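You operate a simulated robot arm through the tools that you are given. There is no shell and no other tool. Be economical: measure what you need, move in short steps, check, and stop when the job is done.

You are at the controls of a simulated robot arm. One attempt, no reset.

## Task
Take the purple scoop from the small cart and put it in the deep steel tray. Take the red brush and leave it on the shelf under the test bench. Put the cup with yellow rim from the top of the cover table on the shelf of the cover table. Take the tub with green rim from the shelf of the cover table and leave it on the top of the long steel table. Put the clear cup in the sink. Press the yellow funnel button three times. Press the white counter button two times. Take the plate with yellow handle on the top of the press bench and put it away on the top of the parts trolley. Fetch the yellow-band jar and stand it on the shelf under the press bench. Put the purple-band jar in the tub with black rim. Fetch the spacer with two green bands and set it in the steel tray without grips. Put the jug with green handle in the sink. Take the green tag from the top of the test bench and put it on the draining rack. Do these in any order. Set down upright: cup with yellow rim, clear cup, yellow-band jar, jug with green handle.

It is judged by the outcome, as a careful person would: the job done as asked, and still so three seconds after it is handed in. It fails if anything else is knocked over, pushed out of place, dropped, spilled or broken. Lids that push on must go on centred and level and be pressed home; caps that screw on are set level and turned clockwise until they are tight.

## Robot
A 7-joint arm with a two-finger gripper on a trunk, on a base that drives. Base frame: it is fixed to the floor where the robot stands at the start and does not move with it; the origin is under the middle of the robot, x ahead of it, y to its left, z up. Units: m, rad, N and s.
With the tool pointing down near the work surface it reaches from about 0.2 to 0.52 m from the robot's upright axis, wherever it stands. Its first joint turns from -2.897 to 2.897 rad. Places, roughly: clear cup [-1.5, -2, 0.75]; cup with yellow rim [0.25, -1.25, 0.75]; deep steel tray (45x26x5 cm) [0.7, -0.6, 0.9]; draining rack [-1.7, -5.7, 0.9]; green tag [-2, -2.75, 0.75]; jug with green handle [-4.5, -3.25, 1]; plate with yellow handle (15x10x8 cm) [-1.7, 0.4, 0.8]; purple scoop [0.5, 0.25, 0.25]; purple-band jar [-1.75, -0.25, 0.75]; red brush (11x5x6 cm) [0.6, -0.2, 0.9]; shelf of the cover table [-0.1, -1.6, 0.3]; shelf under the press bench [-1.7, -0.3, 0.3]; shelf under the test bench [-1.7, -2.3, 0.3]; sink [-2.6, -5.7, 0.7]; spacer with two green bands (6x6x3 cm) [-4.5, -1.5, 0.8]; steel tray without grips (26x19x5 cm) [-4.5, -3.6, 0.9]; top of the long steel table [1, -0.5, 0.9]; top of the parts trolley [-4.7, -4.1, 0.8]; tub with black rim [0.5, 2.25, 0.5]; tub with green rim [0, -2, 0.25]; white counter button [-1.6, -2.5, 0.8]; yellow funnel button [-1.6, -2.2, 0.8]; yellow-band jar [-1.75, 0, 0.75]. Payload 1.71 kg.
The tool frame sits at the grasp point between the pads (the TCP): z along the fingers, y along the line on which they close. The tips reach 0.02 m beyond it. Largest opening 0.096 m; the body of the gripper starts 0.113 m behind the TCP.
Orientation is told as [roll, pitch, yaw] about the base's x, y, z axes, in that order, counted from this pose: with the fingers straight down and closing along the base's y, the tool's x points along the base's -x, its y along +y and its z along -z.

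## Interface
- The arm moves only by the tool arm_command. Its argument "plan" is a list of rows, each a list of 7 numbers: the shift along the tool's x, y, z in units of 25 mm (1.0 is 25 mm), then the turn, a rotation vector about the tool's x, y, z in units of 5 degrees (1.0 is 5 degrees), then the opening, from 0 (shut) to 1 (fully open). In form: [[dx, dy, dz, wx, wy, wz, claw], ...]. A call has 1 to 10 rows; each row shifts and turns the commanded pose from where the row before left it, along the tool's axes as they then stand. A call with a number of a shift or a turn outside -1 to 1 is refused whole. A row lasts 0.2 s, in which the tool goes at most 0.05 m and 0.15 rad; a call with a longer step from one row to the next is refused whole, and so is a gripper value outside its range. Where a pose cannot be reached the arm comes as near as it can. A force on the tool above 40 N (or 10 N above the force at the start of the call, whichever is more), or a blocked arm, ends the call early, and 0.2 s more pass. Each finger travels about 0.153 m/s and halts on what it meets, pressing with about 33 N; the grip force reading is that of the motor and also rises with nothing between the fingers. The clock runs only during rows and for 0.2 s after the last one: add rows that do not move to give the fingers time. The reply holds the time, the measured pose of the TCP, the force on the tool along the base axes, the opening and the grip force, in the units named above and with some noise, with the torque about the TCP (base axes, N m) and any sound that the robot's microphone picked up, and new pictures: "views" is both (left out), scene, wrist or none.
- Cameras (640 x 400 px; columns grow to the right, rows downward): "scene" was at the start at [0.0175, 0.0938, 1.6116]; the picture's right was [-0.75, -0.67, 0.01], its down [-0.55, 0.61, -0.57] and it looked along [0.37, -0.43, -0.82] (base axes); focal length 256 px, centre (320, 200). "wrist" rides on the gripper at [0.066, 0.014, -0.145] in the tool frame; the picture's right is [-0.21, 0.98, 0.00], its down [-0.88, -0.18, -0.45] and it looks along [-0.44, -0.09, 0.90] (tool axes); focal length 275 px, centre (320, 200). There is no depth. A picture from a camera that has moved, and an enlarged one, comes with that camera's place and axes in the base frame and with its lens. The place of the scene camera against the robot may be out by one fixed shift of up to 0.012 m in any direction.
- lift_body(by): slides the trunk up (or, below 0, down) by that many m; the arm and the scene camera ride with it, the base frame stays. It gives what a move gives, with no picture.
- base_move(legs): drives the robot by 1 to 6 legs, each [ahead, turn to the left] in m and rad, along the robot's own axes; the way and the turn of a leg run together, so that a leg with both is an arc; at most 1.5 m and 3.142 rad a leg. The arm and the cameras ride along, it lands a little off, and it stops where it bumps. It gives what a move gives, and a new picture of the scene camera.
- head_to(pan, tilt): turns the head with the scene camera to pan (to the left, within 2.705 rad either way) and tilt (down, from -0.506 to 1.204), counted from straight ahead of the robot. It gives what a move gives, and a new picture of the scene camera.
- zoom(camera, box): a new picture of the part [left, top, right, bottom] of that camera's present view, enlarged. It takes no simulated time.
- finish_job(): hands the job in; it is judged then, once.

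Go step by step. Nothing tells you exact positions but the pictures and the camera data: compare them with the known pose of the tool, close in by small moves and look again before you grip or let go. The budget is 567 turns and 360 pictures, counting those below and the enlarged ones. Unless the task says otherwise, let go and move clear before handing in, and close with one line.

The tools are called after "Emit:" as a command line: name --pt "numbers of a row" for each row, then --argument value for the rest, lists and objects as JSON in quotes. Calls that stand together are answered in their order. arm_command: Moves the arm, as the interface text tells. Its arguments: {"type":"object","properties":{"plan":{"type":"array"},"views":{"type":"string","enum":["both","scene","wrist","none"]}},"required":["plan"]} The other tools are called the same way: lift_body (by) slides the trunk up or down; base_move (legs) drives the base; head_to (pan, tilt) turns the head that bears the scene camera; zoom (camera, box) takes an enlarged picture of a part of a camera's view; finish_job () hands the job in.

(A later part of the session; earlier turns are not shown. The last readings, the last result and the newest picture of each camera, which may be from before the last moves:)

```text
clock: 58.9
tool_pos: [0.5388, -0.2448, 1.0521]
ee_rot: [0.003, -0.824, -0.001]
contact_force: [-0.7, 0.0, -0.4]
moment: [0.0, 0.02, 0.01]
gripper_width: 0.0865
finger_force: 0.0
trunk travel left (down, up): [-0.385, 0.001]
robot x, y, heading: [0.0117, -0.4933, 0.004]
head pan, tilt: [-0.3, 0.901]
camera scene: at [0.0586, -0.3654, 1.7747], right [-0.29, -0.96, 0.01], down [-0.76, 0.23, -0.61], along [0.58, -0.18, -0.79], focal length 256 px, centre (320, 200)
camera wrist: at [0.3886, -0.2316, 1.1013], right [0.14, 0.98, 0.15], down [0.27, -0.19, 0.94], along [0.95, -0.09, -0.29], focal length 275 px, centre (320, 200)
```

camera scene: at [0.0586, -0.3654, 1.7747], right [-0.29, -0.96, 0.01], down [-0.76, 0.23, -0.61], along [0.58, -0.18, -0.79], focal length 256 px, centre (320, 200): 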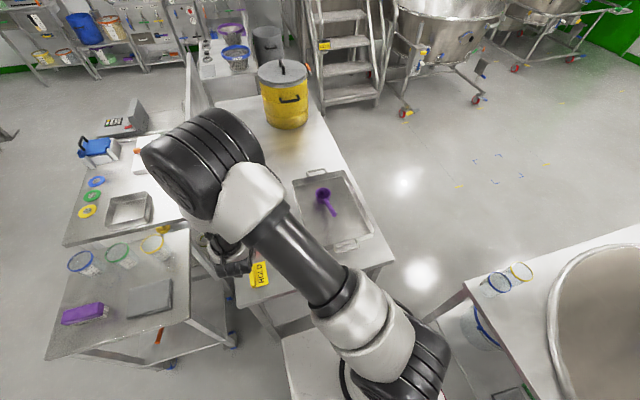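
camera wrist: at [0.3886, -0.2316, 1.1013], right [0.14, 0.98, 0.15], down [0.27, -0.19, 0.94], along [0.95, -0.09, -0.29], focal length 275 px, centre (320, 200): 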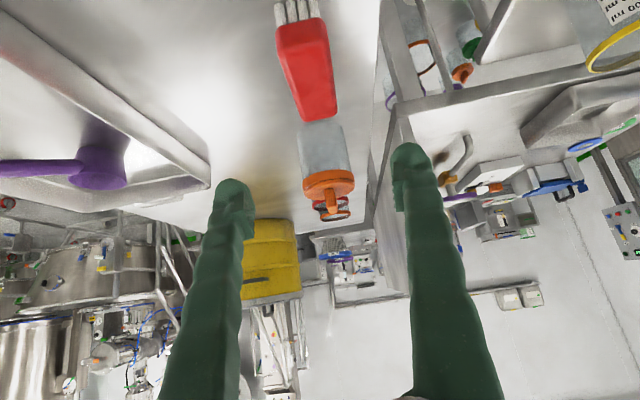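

Emit:
arm_command --pt "0.5 0.1 1 0 0 0 0.9" --pt "0.5 0.1 1 0 0 0 0.9" --pt "0.5 0.1 1 0 0 0 0.9" --views "both"

Emit:
zoom --camera "scene" --box '[180, 180, 340, 300]'

```text
clock: 59.7
tool_pos: [0.5698, -0.2374, 0.9717]
ee_rot: [0.004, -0.823, 0.001]
contact_force: [0.5, -0.6, -0.5]
moment: [0.01, 0.0, 0.02]
gripper_width: 0.0864
finger_force: 0.0
trunk travel left (down, up): [-0.385, 0.001]
robot x, y, heading: [0.013, -0.4926, 0.008]
head pan, tilt: [-0.3, 0.901]
camera scene: at [0.0596, -0.3649, 1.7746], right [-0.29, -0.96, 0.01], down [-0.76, 0.23, -0.61], along [0.58, -0.18, -0.79], focal length 256 px, centre (320, 200)
camera wrist: at [0.419, -0.2243, 1.0225], right [0.14, 0.98, 0.15], down [0.27, -0.19, 0.94], along [0.95, -0.09, -0.29], focal length 275 px, centre (320, 200)
```

scene: 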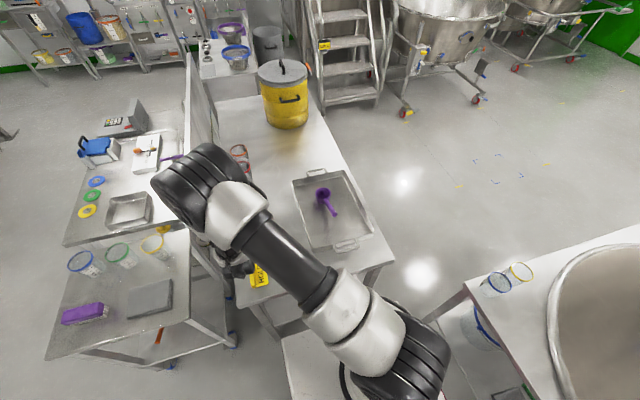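
wrist: 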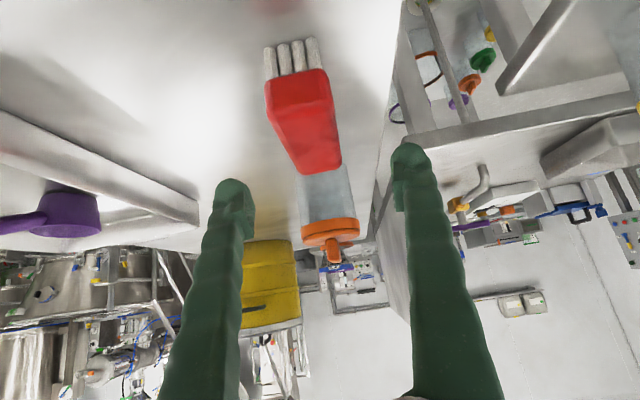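

```text
3.33 times, centred on (260, 240) of scene
camera zoom: at [0.0596, -0.3649, 1.7746], right [-0.29, -0.96, 0.01], down [-0.76, 0.23, -0.61], along [0.58, -0.18, -0.79], focal length 854 px, centre (520, 67)
```

zoom: 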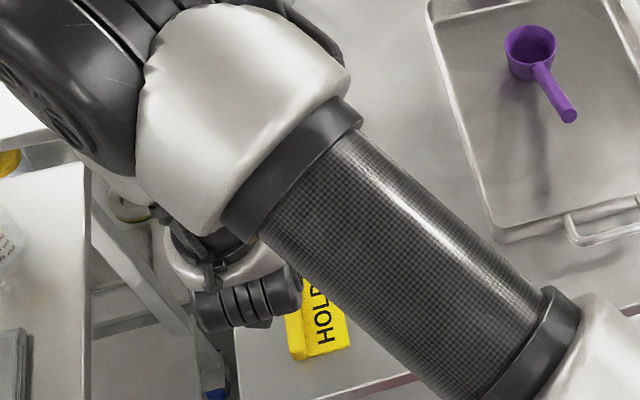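

Emit:
arm_command --pt "0.48 0 0.72 0 0 0 0.9" --pt "0.48 0 0.72 0 0 0 0.9" --pt "0 0 0 0 0 0 0.3" --pt "0 0 0 0 0 0 0.3" --pt "0 0 0 0 0 0 0.3" --views "wrist"

```text
clock: 60.9
tool_pos: [0.5785, -0.2365, 0.9304]
ee_rot: [0.004, -0.826, 0.001]
contact_force: [0.0, 0.3, 1.2]
moment: [0.02, -0.12, -0.01]
gripper_width: 0.0435
finger_force: 33.2
trunk travel left (down, up): [-0.385, 0.001]
robot x, y, heading: [0.0137, -0.4908, -0.001]
head pan, tilt: [-0.3, 0.901]
camera wrist: at [0.4285, -0.2244, 0.9811], right [0.14, 0.98, 0.15], down [0.27, -0.19, 0.95], along [0.95, -0.09, -0.29], focal length 275 px, centre (320, 200)
```

wrist: 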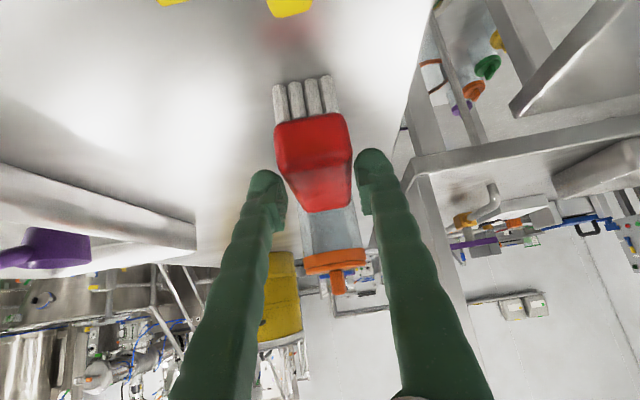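

Gripped at 43 mm. I'll lift it straight up.

Emit:
arm_command --pt "-0.73 0 -0.68 0 0 0 0.2" --pt "-0.73 0 -0.68 0 0 0 0.2" --pt "-0.73 0 -0.68 0 0 0 0.2" --pt "-0.73 0 -0.68 0 0 0 0.2" --views "wrist"

```text
clock: 61.9
tool_pos: [0.578, -0.2371, 1.0302]
ee_rot: [0.003, -0.825, 0.0]
contact_force: [-1.1, -0.5, -0.5]
moment: [0.0, 0.01, 0.0]
gripper_width: 0.0436
finger_force: 33.1
trunk travel left (down, up): [-0.385, 0.001]
robot x, y, heading: [0.0171, -0.492, 0.005]
head pan, tilt: [-0.3, 0.901]
camera wrist: at [0.4267, -0.2241, 1.0809], right [0.14, 0.98, 0.15], down [0.27, -0.19, 0.94], along [0.95, -0.09, -0.29], focal length 275 px, centre (320, 200)
```

wrist: 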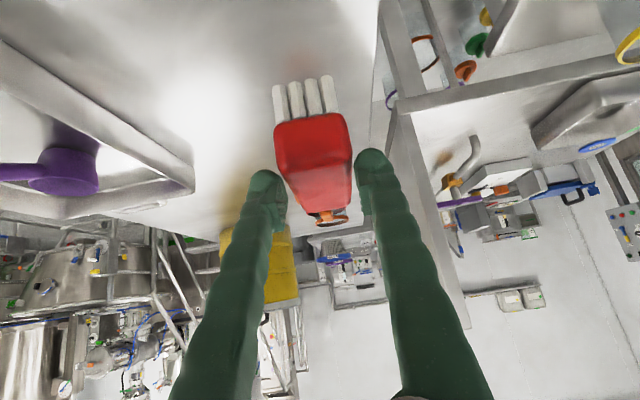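

The brush is held. I'll center the arm, then drive around to the front of the test bench.

Emit:
arm_command --pt "0.14 -0.9 -0.35 0 0 0 0.2" --pt "0.14 -0.9 -0.35 0 0 0 0.2" --pt "0.14 -0.9 -0.35 0 0 0 0.2" --pt "0.14 -0.9 -0.35 0 0 0 0.2" --pt "0.14 -0.9 -0.35 0 0 0 0.2" --pt "0.14 -0.9 -0.35 0 0 0 0.2" --pt "0.14 -0.9 -0.35 0 0 0 0.2" --pt "0.14 -0.9 -0.35 0 0 0 0.2" --pt "0.14 -0.9 -0.35 0 0 0 0.2" --views "none"

Emit:
base_move --legs '[[-0.86, 0], [0, -1.571], [1.0, 0]]'

```text
clock: 63.9
tool_pos: [0.5122, -0.4383, 1.0604]
ee_rot: [0.007, -0.838, -0.005]
contact_force: [-0.4, 0.1, -0.2]
moment: [-0.02, 0.0, 0.04]
gripper_width: 0.0437
finger_force: 33.6
out of reach, approached as far as the arm can: row 9
trunk travel left (down, up): [-0.385, 0.001]
robot x, y, heading: [0.0156, -0.4924, 0.004]
head pan, tilt: [-0.3, 0.901]
```

```text
clock: 78.5
tool_pos: [-0.7798, -1.9959, 1.0601]
ee_rot: [0.007, -0.838, -1.572]
contact_force: [0.7, -0.8, -0.3]
moment: [0.0, -0.02, 0.01]
gripper_width: 0.0435
finger_force: 33.6
trunk travel left (down, up): [-0.385, 0.001]
robot x, y, heading: [-0.8331, -1.4978, -1.571]
head pan, tilt: [-0.3, 0.901]
camera scene: at [-0.6979, -1.5466, 1.7747], right [-0.96, 0.29, 0.01], down [0.23, 0.76, -0.61], along [-0.18, -0.58, -0.79], focal length 256 px, centre (320, 200)
```

scene: 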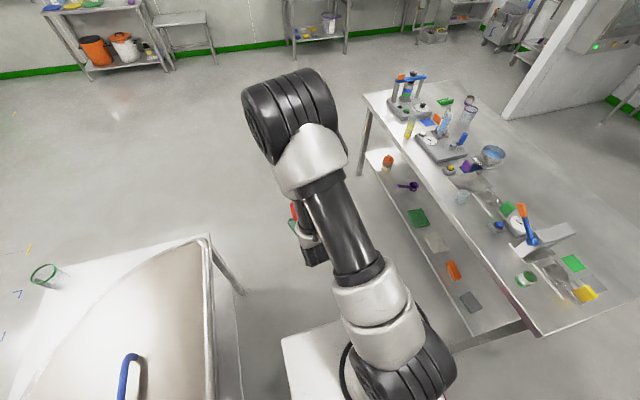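

Emit:
base_move --legs '[[0.65, 0], [0, -1.571]]'

Emit:
head_to --pan 0.0 --tilt 0.85

```text
clock: 86.9
tool_pos: [-1.3303, -2.2048, 1.0681]
ee_rot: [0.005, -0.848, 3.136]
contact_force: [0.5, -0.2, -0.1]
moment: [0.02, -0.03, -0.02]
gripper_width: 0.0437
finger_force: 33.3
trunk travel left (down, up): [-0.385, 0.001]
robot x, y, heading: [-0.8322, -2.1557, 3.139]
head pan, tilt: [-0.3, 0.901]
camera scene: at [-0.8698, -2.2937, 1.7747], right [0.3, 0.95, 0.01], down [0.76, -0.23, -0.61], along [-0.58, 0.18, -0.79], focal length 256 px, centre (320, 200)
```

scene: 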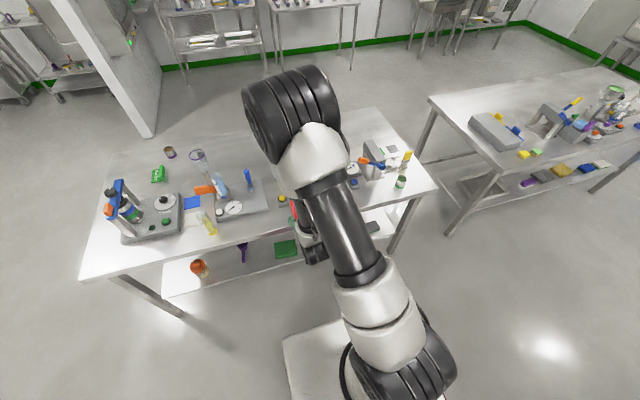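

```text
clock: 87.7
tool_pos: [-1.34, -2.2105, 1.0856]
ee_rot: [0.022, -0.917, 3.125]
contact_force: [0.2, 0.5, -1.3]
moment: [-0.01, -0.02, 0.04]
gripper_width: 0.0435
finger_force: 32.6
trunk travel left (down, up): [-0.385, 0.001]
robot x, y, heading: [-0.8317, -2.1569, 3.139]
head pan, tilt: [0.0, 0.85]
camera scene: at [-0.8758, -2.3161, 1.7785], right [0.0, 1.0, 0.0], down [0.76, 0.0, -0.65], along [-0.65, 0.0, -0.76], focal length 256 px, centre (320, 200)
```

scene: 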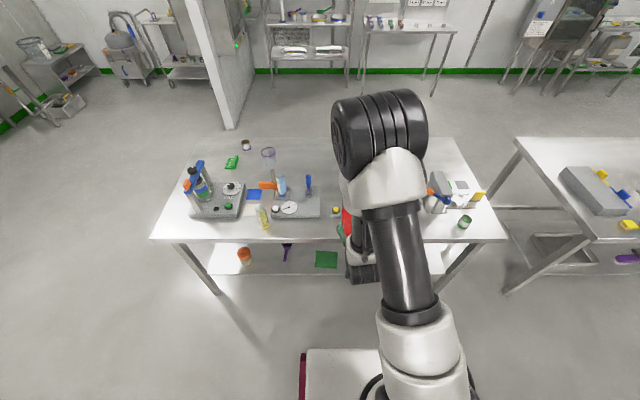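

The shelf under the test bench has gaps between items. I'll back off slightly, lower the trunk, and get a closer view.

Emit:
base_move --legs '[[-0.1, 0]]'

Emit:
lift_body --by -0.38

Emit:
head_to --pan 0.2 --tilt 0.6

```text
clock: 88.9
tool_pos: [-1.2403, -2.2078, 1.0791]
ee_rot: [0.018, -0.894, 3.128]
contact_force: [-1.6, -0.8, -1.0]
moment: [0.02, -0.11, 0.0]
gripper_width: 0.0439
finger_force: 32.6
trunk travel left (down, up): [-0.385, 0.001]
robot x, y, heading: [-0.729, -2.157, 3.14]
head pan, tilt: [0.0, 0.85]
camera scene: at [-0.781, -2.3161, 1.7784], right [0.0, 1.0, 0.0], down [0.76, 0.0, -0.64], along [-0.64, 0.0, -0.76], focal length 256 px, centre (320, 200)
```

scene: 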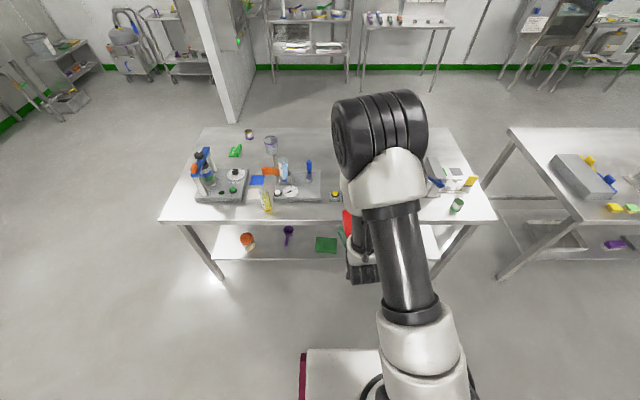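

```text
clock: 92.6
tool_pos: [-1.2392, -2.2136, 0.7168]
ee_rot: [0.033, -0.95, 3.119]
contact_force: [0.1, -0.1, -0.7]
moment: [-0.02, -0.03, -0.01]
gripper_width: 0.0438
finger_force: 33.5
trunk travel left (down, up): [-0.005, 0.381]
robot x, y, heading: [-0.731, -2.1531, 3.135]
head pan, tilt: [0.0, 0.85]
```

```text
clock: 93.3
tool_pos: [-1.2384, -2.2136, 0.7164]
ee_rot: [0.033, -0.952, 3.12]
contact_force: [-0.6, -1.3, -0.5]
moment: [-0.02, -0.03, -0.01]
gripper_width: 0.0437
finger_force: 32.9
trunk travel left (down, up): [-0.005, 0.381]
robot x, y, heading: [-0.731, -2.1561, 3.141]
head pan, tilt: [0.201, 0.6]
camera scene: at [-0.7772, -2.3338, 1.42], right [-0.2, 0.98, 0.0], down [0.57, 0.11, -0.82], along [-0.8, -0.16, -0.58], focal length 256 px, centre (320, 200)
```

scene: 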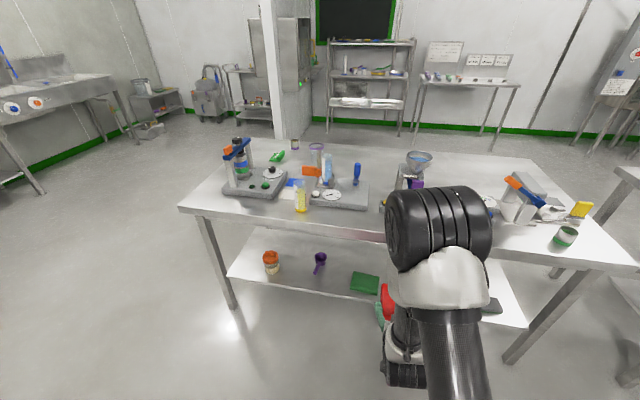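

The bench top is at ~0.74 with its front at x≈−1.52, and the shelf is at ~0.28. The gap between the orange jar and the scoop (y≈−2.64) suits the brush, so I'll reposition.

Emit:
base_move --legs '[[0.1, 0], [0, 1.571], [0.47, 0], [0, -1.571]]'

```text
clock: 106.2
tool_pos: [-1.3388, -2.6727, 0.706]
ee_rot: [0.01, -0.896, 3.114]
contact_force: [0.7, -0.3, -0.6]
moment: [-0.01, -0.02, 0.01]
gripper_width: 0.0438
finger_force: 33.1
trunk travel left (down, up): [-0.005, 0.381]
robot x, y, heading: [-0.8365, -2.6298, 3.129]
head pan, tilt: [0.201, 0.6]
camera scene: at [-0.885, -2.8089, 1.4201], right [-0.18, 0.98, 0.0], down [0.57, 0.1, -0.82], along [-0.8, -0.15, -0.58], focal length 256 px, centre (320, 200)
```

scene: 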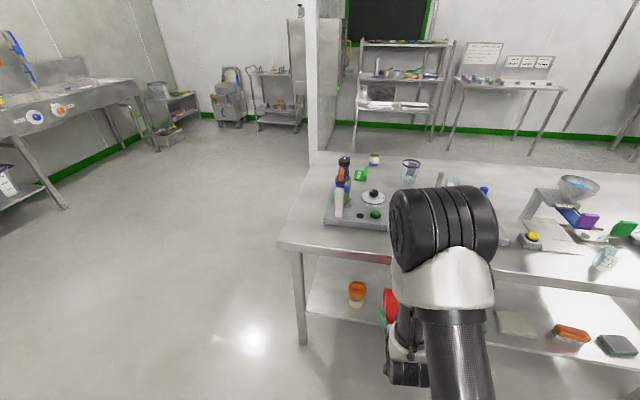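

Emit:
arm_command --pt "0.86 -0.15 0.69 0 0.16 0 0.2" --pt "0.86 -0.15 0.69 0 0.16 0 0.2" --pt "0.86 -0.15 0.69 0 0.16 0 0.2" --pt "0.86 -0.15 0.69 0 0.16 0 0.2" --pt "0.86 -0.15 0.69 0 0.16 0 0.2" --pt "0.86 -0.15 0.69 0 0.16 0 0.2" --pt "0.86 -0.15 0.69 0 0.16 0 0.2" --pt "0.86 -0.15 0.69 0 0.16 0 0.2" --views "wrist"

```text
clock: 108.0
tool_pos: [-1.3252, -2.6439, 0.493]
ee_rot: [0.008, -0.798, 3.115]
contact_force: [-0.9, -0.4, -0.8]
moment: [-0.01, -0.02, -0.01]
gripper_width: 0.0435
finger_force: 32.4
out of reach, approached as far as the arm can: row 1
trunk travel left (down, up): [-0.005, 0.381]
robot x, y, heading: [-0.8339, -2.6315, 3.125]
head pan, tilt: [0.201, 0.6]
camera wrist: at [-1.1757, -2.6612, 0.5466], right [-0.16, -0.97, 0.15], down [-0.29, 0.2, 0.94], along [-0.94, 0.11, -0.31], focal length 275 px, centre (320, 200)
```

wrist: 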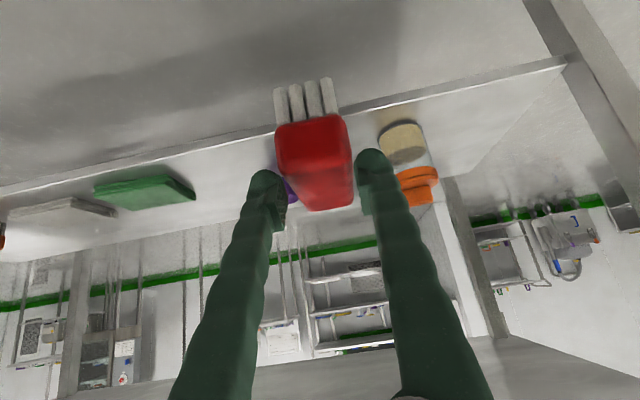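

Emit:
base_move --legs '[[0.18, 0]]'

Emit:
arm_command --pt "0 0 1 0 0 0 0.2" --pt "0 0 1 0 0 0 0.2" --pt "0 0 1 0 0 0 0.2" --pt "0 0 1 0 0 0 0.2" --views "wrist"

```text
clock: 109.6
tool_pos: [-1.5046, -2.6406, 0.4915]
ee_rot: [0.009, -0.8, 3.115]
contact_force: [0.2, 0.5, -0.3]
moment: [-0.03, -0.04, 0.02]
gripper_width: 0.044
finger_force: 32.8
trunk travel left (down, up): [-0.005, 0.381]
robot x, y, heading: [-1.0151, -2.6271, 3.123]
head pan, tilt: [0.201, 0.6]
camera scene: at [-1.0643, -2.8057, 1.4201], right [-0.18, 0.98, 0.0], down [0.57, 0.1, -0.82], along [-0.8, -0.15, -0.58], focal length 256 px, centre (320, 200)
```

scene: 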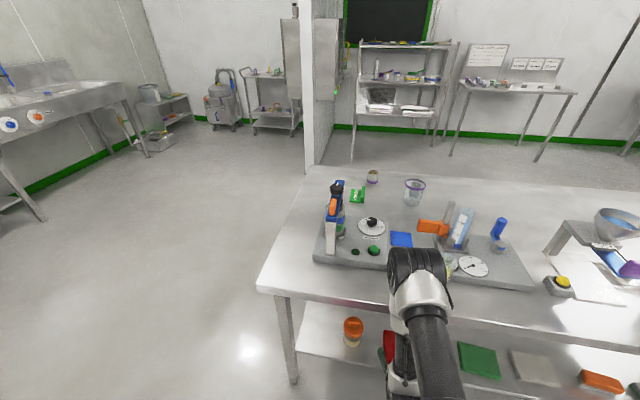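

```text
clock: 110.6
tool_pos: [-1.5705, -2.6406, 0.4347]
ee_rot: [0.011, -0.819, 3.115]
contact_force: [0.9, -0.3, -1.1]
moment: [-0.02, -0.01, 0.0]
gripper_width: 0.0436
finger_force: 33.3
trunk travel left (down, up): [-0.005, 0.381]
robot x, y, heading: [-1.0154, -2.63, 3.123]
head pan, tilt: [0.201, 0.6]
camera wrist: at [-1.42, -2.6578, 0.486], right [-0.16, -0.97, 0.16], down [-0.27, 0.2, 0.94], along [-0.95, 0.11, -0.29], focal length 275 px, centre (320, 200)
```

wrist: 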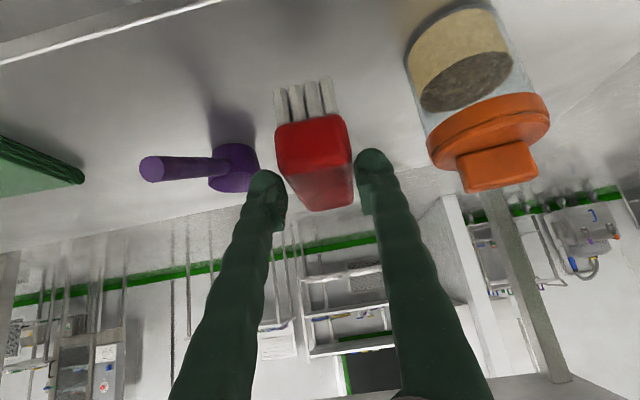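

The brush is between the scoop (left) and jar (right) with clearance on both sides. I'll lower it toward the shelf.

Emit:
arm_command --pt "0.4 0 0.9 0 0 0 0.2" --pt "0.4 0 0.9 0 0 0 0.2" --pt "0.4 0 0.9 0 0 0 0.2" --pt "0 0 0 0 0 0 0.2" --views "wrist"

```text
clock: 111.6
tool_pos: [-1.5998, -2.6396, 0.3693]
ee_rot: [0.009, -0.825, 3.116]
contact_force: [5.6, 0.3, 25.3]
moment: [0.06, 0.19, 0.0]
gripper_width: 0.0437
finger_force: 32.9
trunk travel left (down, up): [-0.005, 0.381]
robot x, y, heading: [-1.0139, -2.6301, 3.125]
head pan, tilt: [0.201, 0.6]
camera wrist: at [-1.4472, -2.6566, 0.4191], right [-0.16, -0.97, 0.16], down [-0.27, 0.2, 0.94], along [-0.95, 0.11, -0.29], focal length 275 px, centre (320, 200)
```

wrist: 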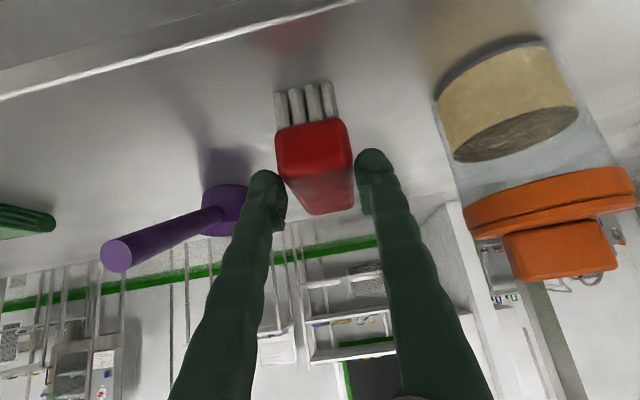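

Contact: the brush is down. I'll release and withdraw.

Emit:
arm_command --pt "-0.1 0 -0.1 0 0 0 0.2" --pt "0 0 0 0 0 0 0.5" --pt "0 0 0 0 0 0 0.65" --pt "-0.3 0 -0.6 0 0 0 0.65" --pt "0 0 -1 0 0 0 0.65" --pt "0 0 -1 0 0 0 0.65" --pt "0 0 -1 0 0 0 0.65" --pt "0 0 -1 0 0 0 0.65" --views "wrist"

```text
clock: 113.4
tool_pos: [-1.5221, -2.6415, 0.4517]
ee_rot: [0.009, -0.815, 3.113]
contact_force: [-0.5, 0.4, -0.8]
moment: [0.0, -0.04, -0.01]
gripper_width: 0.0622
finger_force: 0.0
trunk travel left (down, up): [-0.005, 0.381]
robot x, y, heading: [-1.012, -2.6265, 3.122]
head pan, tilt: [0.201, 0.6]
camera wrist: at [-1.3714, -2.6582, 0.5028], right [-0.16, -0.97, 0.16], down [-0.27, 0.2, 0.94], along [-0.95, 0.11, -0.3], focal length 275 px, centre (320, 200)
```

wrist: 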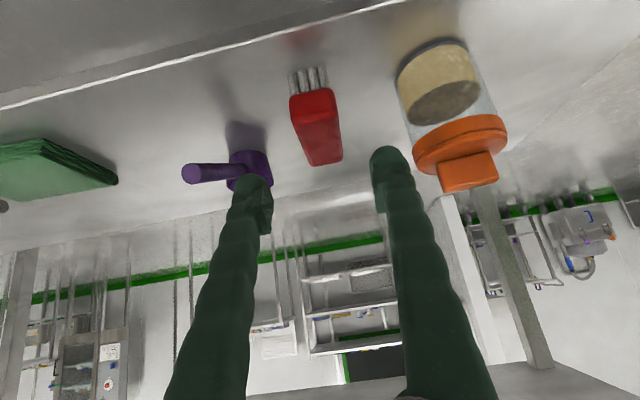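

The brush is placed. I'll back out, raise up, and look at the test bench top.

Emit:
base_move --legs '[[-0.2, 0]]'

Emit:
lift_body --by 0.36

Emit:
head_to --pan -0.35 --tilt 0.75

Emit:
head_to --pan 0.2 --tilt 0.75

```text
clock: 115.0
tool_pos: [-1.3196, -2.6456, 0.4519]
ee_rot: [0.009, -0.813, 3.115]
contact_force: [-0.5, -0.2, 0.0]
moment: [0.01, 0.01, -0.02]
gripper_width: 0.0624
finger_force: 0.1
trunk travel left (down, up): [-0.005, 0.381]
robot x, y, heading: [-0.8114, -2.629, 3.128]
head pan, tilt: [0.201, 0.6]
camera scene: at [-0.8638, -2.8092, 1.4201], right [-0.18, 0.98, 0.0], down [0.57, 0.1, -0.82], along [-0.8, -0.15, -0.58], focal length 256 px, centre (320, 200)
```

scene: 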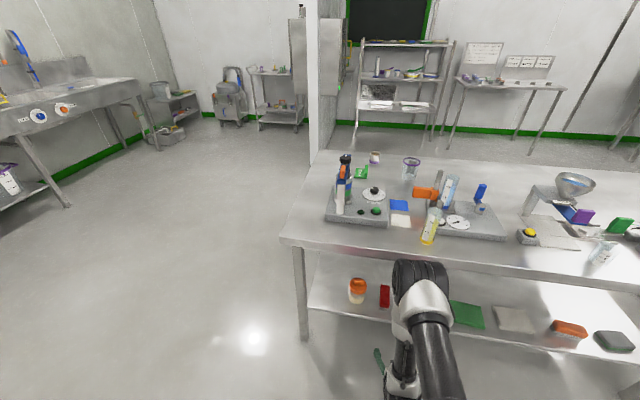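

```text
clock: 118.5
tool_pos: [-1.3126, -2.6444, 0.8184]
ee_rot: [0.009, -0.828, 3.115]
contact_force: [-0.4, 0.4, -0.2]
moment: [0.0, 0.0, -0.01]
gripper_width: 0.0626
finger_force: 0.1
trunk travel left (down, up): [-0.365, 0.021]
robot x, y, heading: [-0.8108, -2.6315, 3.125]
head pan, tilt: [0.201, 0.6]
```

```text
clock: 119.5
tool_pos: [-1.3132, -2.6454, 0.8194]
ee_rot: [0.009, -0.828, 3.116]
contact_force: [-0.9, -0.3, -0.1]
moment: [-0.04, 0.01, 0.01]
gripper_width: 0.0624
finger_force: 0.0
trunk travel left (down, up): [-0.365, 0.021]
robot x, y, heading: [-0.8124, -2.6303, 3.125]
head pan, tilt: [-0.351, 0.75]
camera scene: at [-0.8599, -2.7634, 1.7673], right [0.36, 0.93, 0.01], down [0.65, -0.24, -0.72], along [-0.67, 0.26, -0.69], focal length 256 px, centre (320, 200)
```

scene: 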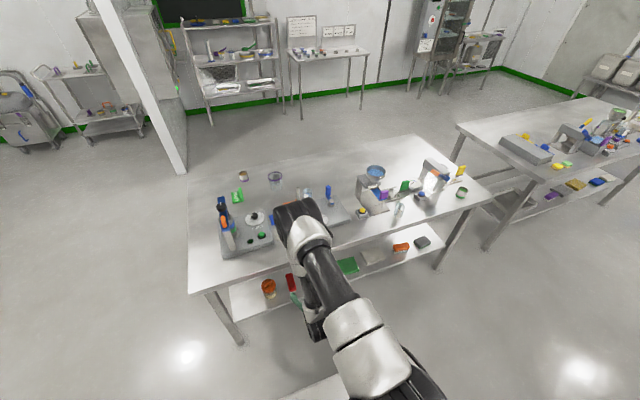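

```text
clock: 120.5
tool_pos: [-1.3136, -2.6446, 0.8194]
ee_rot: [0.01, -0.828, 3.115]
contact_force: [-0.2, 0.0, 0.0]
moment: [-0.01, 0.03, -0.04]
gripper_width: 0.0626
finger_force: 0.0
trunk travel left (down, up): [-0.365, 0.021]
robot x, y, heading: [-0.8122, -2.6314, 3.127]
head pan, tilt: [0.201, 0.75]
camera scene: at [-0.8639, -2.8081, 1.7673], right [-0.18, 0.98, 0.0], down [0.68, 0.12, -0.72], along [-0.71, -0.13, -0.69], focal length 256 px, centre (320, 200)
```

scene: 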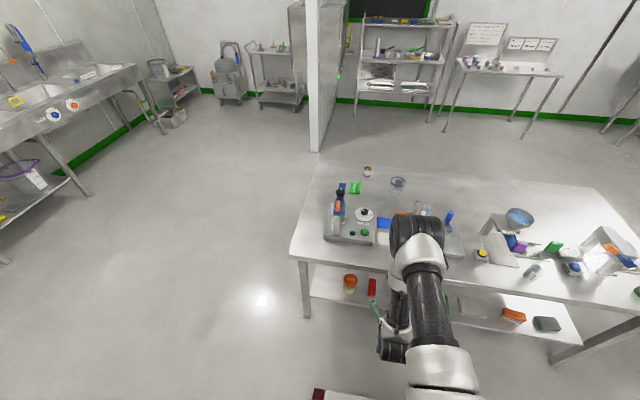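

Emit:
zoom --camera "scene" --box '[310, 150, 470, 250]'

Emit:
zoom --camera "scene" --box '[440, 190, 640, 315]'

```text
4.00 times, centred on (390, 200) of scene
camera zoom: at [-0.8639, -2.8081, 1.7673], right [-0.18, 0.98, 0.0], down [0.68, 0.12, -0.72], along [-0.71, -0.13, -0.69], focal length 1025 px, centre (40, 200)
```

zoom: 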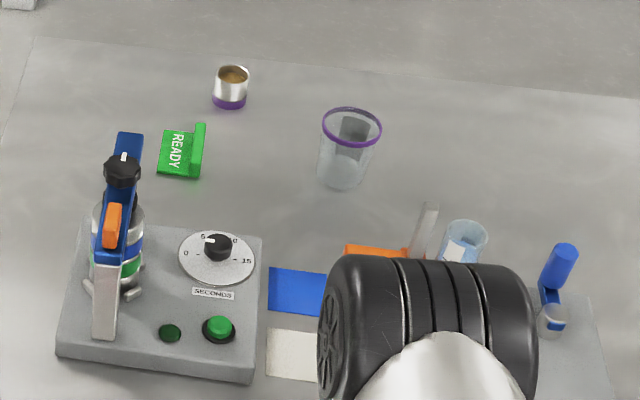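

```text
3.20 times, centred on (540, 252) of scene
camera zoom: at [-0.8639, -2.8081, 1.7673], right [-0.18, 0.98, 0.0], down [0.68, 0.12, -0.72], along [-0.71, -0.13, -0.69], focal length 820 px, centre (-384, 32)
```

zoom: 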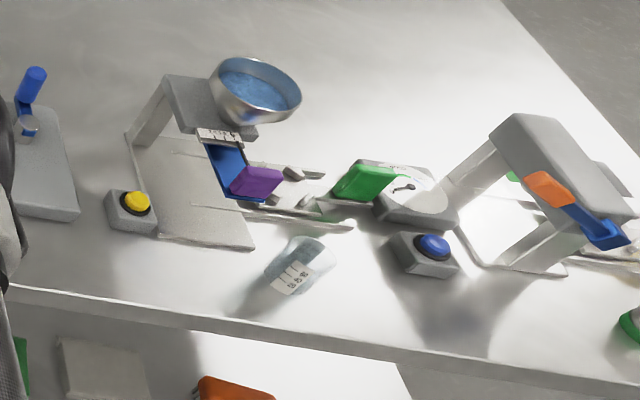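

The yellow button is at ≈(−1.66, −2.21), the clear cup at ≈(−1.61, −2.0), and the green READY tag is farther back. I'll bring the tool vertical and raise it.

Emit:
arm_command --pt "0 0 -0.86 0 0.95 0 0.3" --pt "0 0 -0.86 0 0.95 0 0" --pt "0 0 -0.86 0 0.95 0 0" --pt "0 0 -0.86 0 0.95 0 0" --pt "0 0 -0.86 0 0.95 0 0" --pt "0 0 -0.86 0 0.95 0 0" --pt "0 0 -0.86 0 0.95 0 0" --pt "0 0 -0.86 0 0.95 0 0" --pt "0 0 -0.86 0 0.95 0 0" --pt "0 0 -0.86 0 0.95 0 0" --views "none"

Emit:
base_move --legs '[[0, -0.72], [0.4, 0], [0, 0.72]]'

```text
clock: 122.7
tool_pos: [-1.2205, -2.6452, 1.0066]
ee_rot: [0.006, 0.0, 3.123]
contact_force: [-0.2, 0.1, -0.4]
moment: [0.0, 0.02, 0.0]
gripper_width: 0.0
finger_force: 29.1
trunk travel left (down, up): [-0.365, 0.021]
robot x, y, heading: [-0.8123, -2.6299, 3.128]
head pan, tilt: [0.201, 0.75]
```

```text
clock: 129.8
tool_pos: [-1.5167, -2.3803, 1.007]
ee_rot: [0.005, 0.0, 3.124]
contact_force: [0.1, -0.2, -0.5]
moment: [0.0, 0.0, 0.02]
gripper_width: 0.0001
finger_force: 29.7
trunk travel left (down, up): [-0.365, 0.021]
robot x, y, heading: [-1.107, -2.3569, 3.127]
head pan, tilt: [0.201, 0.75]
camera scene: at [-1.16, -2.536, 1.7672], right [-0.19, 0.98, 0.0], down [0.68, 0.13, -0.72], along [-0.71, -0.14, -0.69], focal length 256 px, centre (320, 200)
```

scene: 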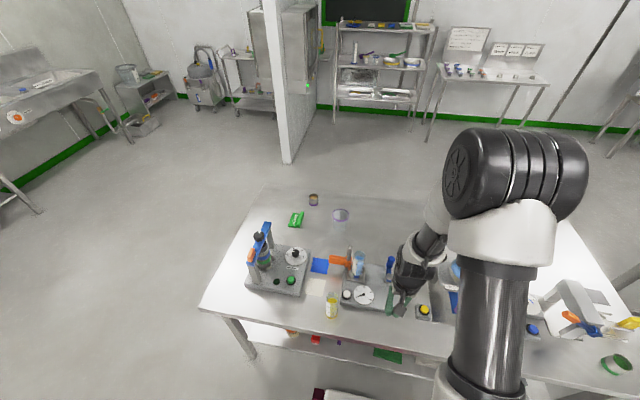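

Emit:
arm_command --pt "-0.85 0.97 0 0 0 0 0" --pt "-0.85 0.97 0 0 0 0 0" --pt "-0.85 0.97 0 0 0 0 0" --pt "-0.85 0.97 0 0 0 0 0" --pt "-0.85 0.97 0.3 0 0 0 0" --pt "-0.85 0.97 0.3 0 0 0 0" --views "both"

```text
clock: 131.2
tool_pos: [-1.633, -2.5238, 1.0011]
ee_rot: [0.005, -0.016, 3.123]
contact_force: [1.5, -0.4, 0.2]
moment: [-0.01, -0.02, -0.01]
gripper_width: 0.0001
finger_force: 29.2
trunk travel left (down, up): [-0.365, 0.021]
robot x, y, heading: [-1.1102, -2.3555, 3.129]
head pan, tilt: [0.201, 0.75]
camera scene: at [-1.1607, -2.5367, 1.7671], right [-0.19, 0.98, 0.0], down [0.68, 0.13, -0.72], along [-0.71, -0.14, -0.69], focal length 256 px, centre (320, 200)
camera wrist: at [-1.5651, -2.5386, 1.1446], right [-0.22, -0.97, 0.01], down [-0.87, 0.2, 0.46], along [-0.45, 0.09, -0.89], focal length 275 px, centre (320, 200)
```

scene: 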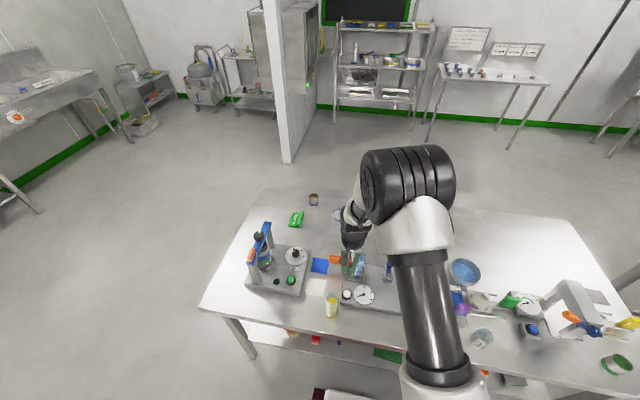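
wrist: 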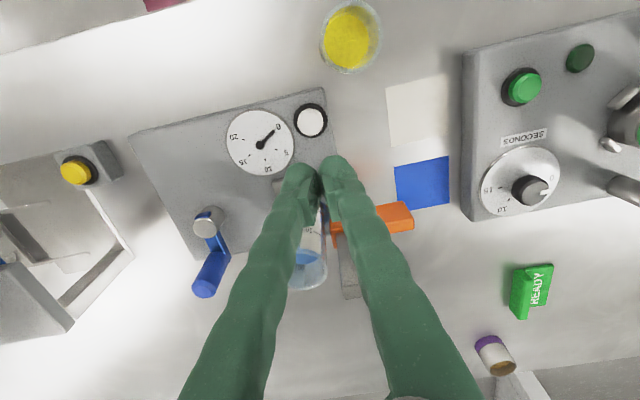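

The white button is almost directly below at ≈(−1.632, −2.516). I'll descend toward it.

Emit:
arm_command --pt "0 -0.05 1 0 0 0 0" --pt "0 -0.05 1 0 0 0 0" --pt "0 -0.05 1 0 0 0 0" --pt "0 -0.05 1 0 0 0 0" --pt "0 -0.05 1 0 0 0 0" --pt "0 -0.05 1 0 0 0 0" --pt "0 0 0.4 0 0 0 0" --views "both"

Emit:
zoom --camera "wrist" --box '[240, 90, 400, 190]'

```text
clock: 132.7
tool_pos: [-1.6232, -2.5192, 0.8653]
ee_rot: [0.008, -0.035, 3.124]
contact_force: [0.7, 0.8, 2.2]
moment: [0.15, -0.28, -0.02]
gripper_width: 0.0
finger_force: 29.3
trunk travel left (down, up): [-0.365, 0.021]
robot x, y, heading: [-1.1091, -2.3583, 3.128]
head pan, tilt: [0.201, 0.75]
heard: click
stopped in row 7: the force on the tool passed its limit at 210 N (the readings are from after the stop); the commanded pose is now the measured one
camera scene: at [-1.1591, -2.5371, 1.7672], right [-0.19, 0.98, 0.0], down [0.68, 0.13, -0.72], along [-0.71, -0.14, -0.69], focal length 256 px, centre (320, 200)
camera wrist: at [-1.5522, -2.5331, 1.0082], right [-0.22, -0.97, 0.01], down [-0.86, 0.2, 0.47], along [-0.46, 0.09, -0.88], focal length 275 px, centre (320, 200)
```

scene: 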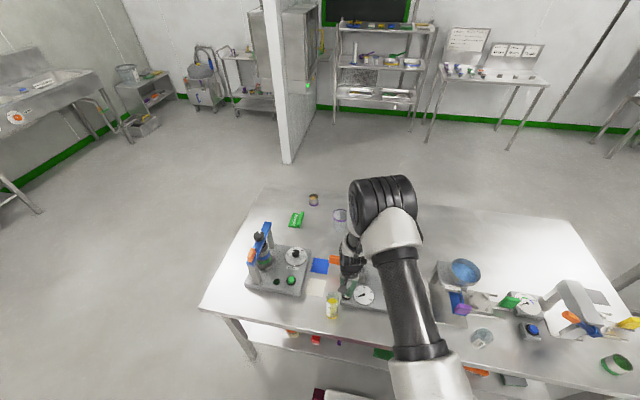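
wrist: 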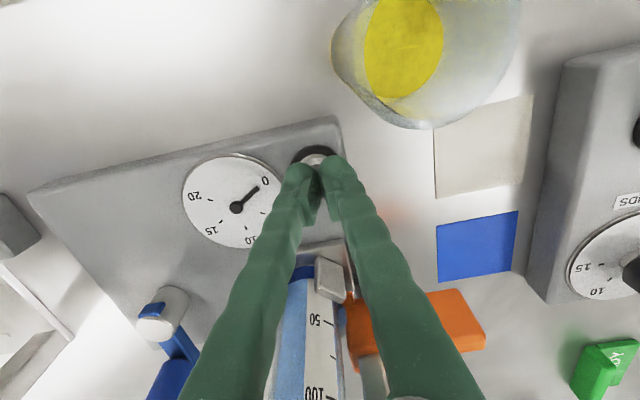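

```text
4.00 times, centred on (320, 140) of wrist
camera zoom: at [-1.5522, -2.5331, 1.0082], right [-0.22, -0.97, 0.01], down [-0.86, 0.2, 0.47], along [-0.46, 0.09, -0.88], focal length 1101 px, centre (320, 440)
```

zoom: 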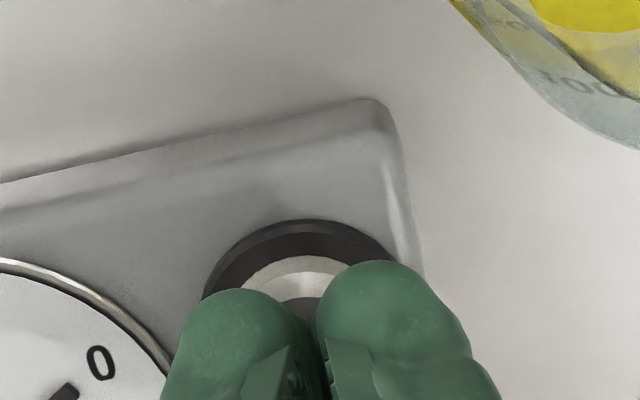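

A click was heard, so that's one press; the button is higher than I estimated. I'll lift and make the second press gently.

Emit:
arm_command --pt "0.15 0 -1 0 0 0 0" --pt "0 0 0 0 0 0 0" --views "wrist"

```text
clock: 133.2
tool_pos: [-1.62, -2.5165, 0.8906]
ee_rot: [0.01, -0.034, 3.125]
contact_force: [0.0, -1.0, 0.3]
moment: [0.0, -0.03, -0.02]
gripper_width: 0.0
finger_force: 29.5
trunk travel left (down, up): [-0.365, 0.021]
robot x, y, heading: [-1.1092, -2.3555, 3.126]
head pan, tilt: [0.201, 0.75]
camera wrist: at [-1.5499, -2.5316, 1.0327], right [-0.22, -0.97, 0.01], down [-0.86, 0.2, 0.47], along [-0.46, 0.09, -0.88], focal length 275 px, centre (320, 200)
```

wrist: 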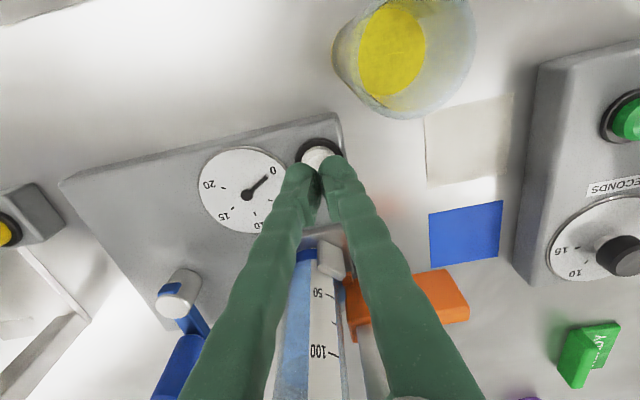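

Emit:
arm_command --pt "0.1 0 0.6 0 0 0 0" --pt "0 0 0.15 0 0 0 0" --pt "0 0 0.1 0 0 0 0" --pt "0 0 0.1 0 0 0 0" --pt "0 0 0.1 0 0 0 0" --views "none"

```text
clock: 134.4
tool_pos: [-1.6183, -2.5174, 0.8629]
ee_rot: [0.008, -0.034, 3.125]
contact_force: [0.1, 0.7, 0.6]
moment: [0.01, 0.0, 0.0]
gripper_width: 0.0
finger_force: 29.8
trunk travel left (down, up): [-0.365, 0.021]
robot x, y, heading: [-1.1094, -2.3619, 3.13]
head pan, tilt: [0.201, 0.75]
```

Emit:
arm_command --pt "0 0 0.15 0 0 0 0" --pt "0 0 0.15 0 0 0 0" --views "none"

```text
clock: 135.1
tool_pos: [-1.6177, -2.5175, 0.8582]
ee_rot: [0.009, -0.038, 3.123]
contact_force: [6.2, 2.2, 30.5]
moment: [0.08, -0.16, 0.01]
gripper_width: 0.006
finger_force: 29.3
trunk travel left (down, up): [-0.365, 0.021]
robot x, y, heading: [-1.1112, -2.36, 3.132]
head pan, tilt: [0.201, 0.75]
heard: click
```

The second click was heard, so the white button is done. I'll rise and go to the yellow button.

Emit:
arm_command --pt "0 0 -1 0 0 0 0" --pt "0 0 -1 0 0 0 0" --pt "0 0 -1 0 0 0 0" --pt "0 0 -1 0 0 0 0" --pt "0 -0.3 -1 0 0 0 0" --pt "0 -1 -0.5 0 0 0 0" --pt "0 -1 0 0 0 0 0" --pt "0 -1 0 0 0 0 0" --pt "0 -1 0 0 0 0 0" --pt "0 -1 0 0 0 0 0" --views "none"

Emit:
arm_command --pt "0 -1 0 0 0 0 0" --pt "0 -1 0 0 0 0 0" --pt "0 -1 0 0 0 0 0" --pt "0 -1 0 0 0 0 0" --pt "0 -1 0 0 0 0 0" --pt "0 -1 0 0 0 0 0" --views "wrist"

```text
clock: 137.2
tool_pos: [-1.6103, -2.3837, 0.9926]
ee_rot: [0.01, -0.035, 3.123]
contact_force: [0.3, 0.5, 0.1]
moment: [-0.03, -0.01, 0.02]
gripper_width: 0.0001
finger_force: 30.0
trunk travel left (down, up): [-0.365, 0.021]
robot x, y, heading: [-1.1069, -2.3586, 3.129]
head pan, tilt: [0.201, 0.75]
```

```text
clock: 138.7
tool_pos: [-1.6086, -2.2353, 0.9903]
ee_rot: [0.009, -0.034, 3.124]
contact_force: [-0.3, -0.6, 0.3]
moment: [-0.01, 0.0, -0.03]
gripper_width: 0.0
finger_force: 29.3
trunk travel left (down, up): [-0.365, 0.021]
robot x, y, heading: [-1.1089, -2.3594, 3.124]
head pan, tilt: [0.201, 0.75]
camera wrist: at [-1.5379, -2.2492, 1.1339], right [-0.22, -0.97, 0.02], down [-0.86, 0.2, 0.47], along [-0.46, 0.09, -0.88], focal length 275 px, centre (320, 200)
```

wrist: 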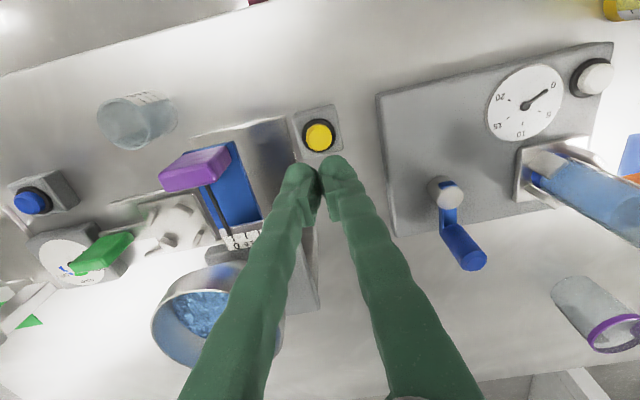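

Emit:
arm_command --pt "-0.1 0 1 0 0 0 0" --pt "-0.1 0 1 0 0 0 0" --pt "0 0 1 0 0 0 0" --pt "0 0 1 0 0 0 0" --pt "0 0 0.3 0 0 0 0" --pt "0 0 0.3 0 0 0 0" --views "wrist"

```text
clock: 140.1
tool_pos: [-1.6179, -2.2345, 0.877]
ee_rot: [0.01, -0.033, 3.122]
contact_force: [-0.1, 0.5, 0.0]
moment: [0.04, 0.0, -0.01]
gripper_width: 0.0001
finger_force: 29.7
trunk travel left (down, up): [-0.365, 0.021]
robot x, y, heading: [-1.1104, -2.3584, 3.128]
head pan, tilt: [0.201, 0.75]
camera wrist: at [-1.5472, -2.2501, 1.0192], right [-0.22, -0.97, 0.01], down [-0.86, 0.2, 0.47], along [-0.46, 0.09, -0.88], focal length 275 px, centre (320, 200)
```

wrist: 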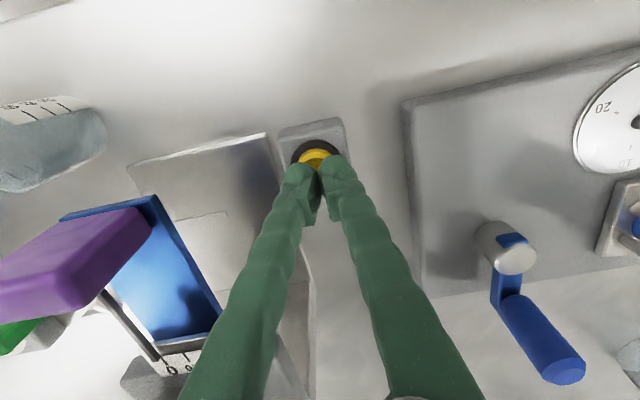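

Emit:
arm_command --pt "0.2 0 0.2 0 0 0 0" --pt "0 0 0.2 0 0 0 0" --pt "0 0 0.2 0 0 0 0" --pt "0 0 0.2 0 0 0 0" --views "none"

```text
clock: 141.1
tool_pos: [-1.6147, -2.2362, 0.8579]
ee_rot: [0.005, -0.039, 3.123]
contact_force: [3.1, -0.4, 30.8]
moment: [0.05, -0.18, 0.01]
gripper_width: 0.0063
finger_force: 29.7
trunk travel left (down, up): [-0.365, 0.021]
robot x, y, heading: [-1.1087, -2.36, 3.128]
head pan, tilt: [0.201, 0.75]
heard: click
```

One press. I'll lift 15 mm and repeat.

Emit:
arm_command --pt "0 0 -0.6 0 0 0 0" --pt "0 0 0 0 0 0 0" --views "none"

Emit:
arm_command --pt "0 0 0.2 0 0 0 0" --pt "0 0 0.2 0 0 0 0" --pt "0 0 0.2 0 0 0 0" --pt "0 0 0 0 0 0 0" --views "none"

```text
clock: 141.7
tool_pos: [-1.6122, -2.2364, 0.8711]
ee_rot: [0.008, -0.033, 3.126]
contact_force: [0.2, -0.6, 0.5]
moment: [-0.01, -0.02, 0.01]
gripper_width: 0.0
finger_force: 29.8
trunk travel left (down, up): [-0.365, 0.021]
robot x, y, heading: [-1.1086, -2.359, 3.124]
head pan, tilt: [0.201, 0.75]
```

```text
clock: 142.7
tool_pos: [-1.6128, -2.2354, 0.8585]
ee_rot: [0.007, -0.038, 3.124]
contact_force: [0.8, 1.0, 31.0]
moment: [0.05, -0.11, -0.03]
gripper_width: 0.0061
finger_force: 29.5
trunk travel left (down, up): [-0.365, 0.021]
robot x, y, heading: [-1.1084, -2.358, 3.129]
head pan, tilt: [0.201, 0.75]
heard: click
```

Emit:
arm_command --pt "0 0 -0.6 0 0 0 0" --pt "0 0 0 0 0 0 0" --views "none"

Emit:
arm_command --pt "0 0 0.2 0 0 0 0" --pt "0 0 0.2 0 0 0 0" --pt "0 0 0.2 0 0 0 0" --pt "0 0 0 0 0 0 0" --views "none"

```text
clock: 143.2
tool_pos: [-1.6122, -2.2362, 0.8708]
ee_rot: [0.01, -0.034, 3.124]
contact_force: [-0.6, 0.1, -0.2]
moment: [0.0, -0.03, 0.03]
gripper_width: 0.0001
finger_force: 29.5
trunk travel left (down, up): [-0.365, 0.021]
robot x, y, heading: [-1.1124, -2.3611, 3.13]
head pan, tilt: [0.201, 0.75]
```

```text
clock: 144.2
tool_pos: [-1.6118, -2.2358, 0.8584]
ee_rot: [0.007, -0.038, 3.126]
contact_force: [0.3, 0.6, 30.9]
moment: [0.06, -0.08, -0.07]
gripper_width: 0.006
finger_force: 28.9
trunk travel left (down, up): [-0.365, 0.021]
robot x, y, heading: [-1.1105, -2.3597, 3.127]
head pan, tilt: [0.201, 0.75]
heard: click
```

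Three clicks, so the yellow button is done. I'll rise and look at the clear cup.

Emit:
arm_command --pt "0 0 -1 0 0 0 0" --pt "0 0 -1 0 0 0 0" --pt "0 0 -1 0 0 0 0" --pt "0 0 -1 0 0 0 0" --pt "0 0 -1 0 0 0 0" --pt "0 0 -1 0 0 0 0" --pt "0.4 -1 0 0 0 0 1" --pt "0.4 -1 0 0 0 0 1" --pt "0.4 -1 0 0 0 0 1" --pt "0.4 -1 0 0 0 0 1" --views "both"

```text
clock: 146.4
tool_pos: [-1.5658, -2.1354, 1.0042]
ee_rot: [0.01, -0.035, 3.126]
contact_force: [-0.9, 0.9, 0.4]
moment: [0.0, 0.02, 0.0]
gripper_width: 0.0958
finger_force: 0.1
trunk travel left (down, up): [-0.365, 0.021]
robot x, y, heading: [-1.1127, -2.3615, 3.131]
head pan, tilt: [0.201, 0.75]
camera scene: at [-1.1595, -2.5352, 1.7674], right [-0.19, 0.98, 0.0], down [0.68, 0.13, -0.72], along [-0.71, -0.14, -0.69], focal length 256 px, centre (320, 200)
camera wrist: at [-1.4954, -2.1491, 1.1459], right [-0.22, -0.97, 0.02], down [-0.86, 0.2, 0.47], along [-0.46, 0.09, -0.88], focal length 275 px, centre (320, 200)
```

scene: 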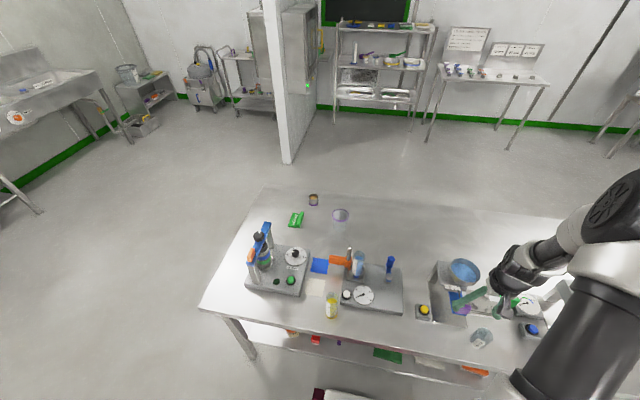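
wrist: 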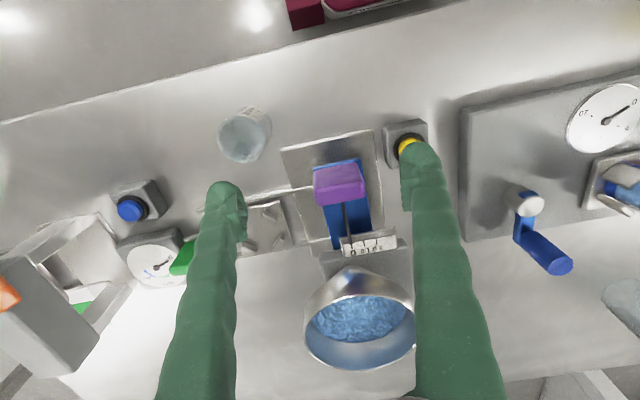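

The clear cup stands at ≈(−1.55, −2.06), about 8 cm tall. I'll move above it.

Emit:
arm_command --pt "0.2 -1 0 0 0.4 0 0.85" --pt "0.2 -1 0 0 0 0 0.85" --pt "0.2 -1 1 0 0 0 0.85" --pt "0 0 1 0 0 0 0.85" --views "wrist"

```text
clock: 147.4
tool_pos: [-1.5504, -2.0616, 0.9524]
ee_rot: [0.007, 0.003, 3.126]
contact_force: [-0.8, -0.9, -0.2]
moment: [0.03, 0.0, 0.02]
gripper_width: 0.0816
finger_force: 0.1
trunk travel left (down, up): [-0.365, 0.021]
robot x, y, heading: [-1.1097, -2.3594, 3.128]
head pan, tilt: [0.201, 0.75]
camera wrist: at [-1.4852, -2.0758, 1.0974], right [-0.22, -0.97, 0.01], down [-0.87, 0.2, 0.44], along [-0.43, 0.09, -0.9], focal length 275 px, centre (320, 200)
```

wrist: 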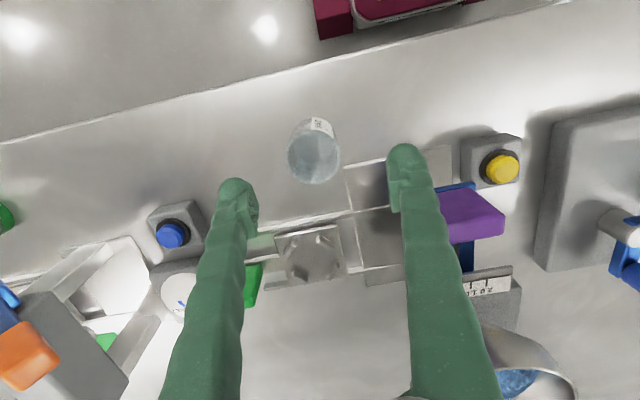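

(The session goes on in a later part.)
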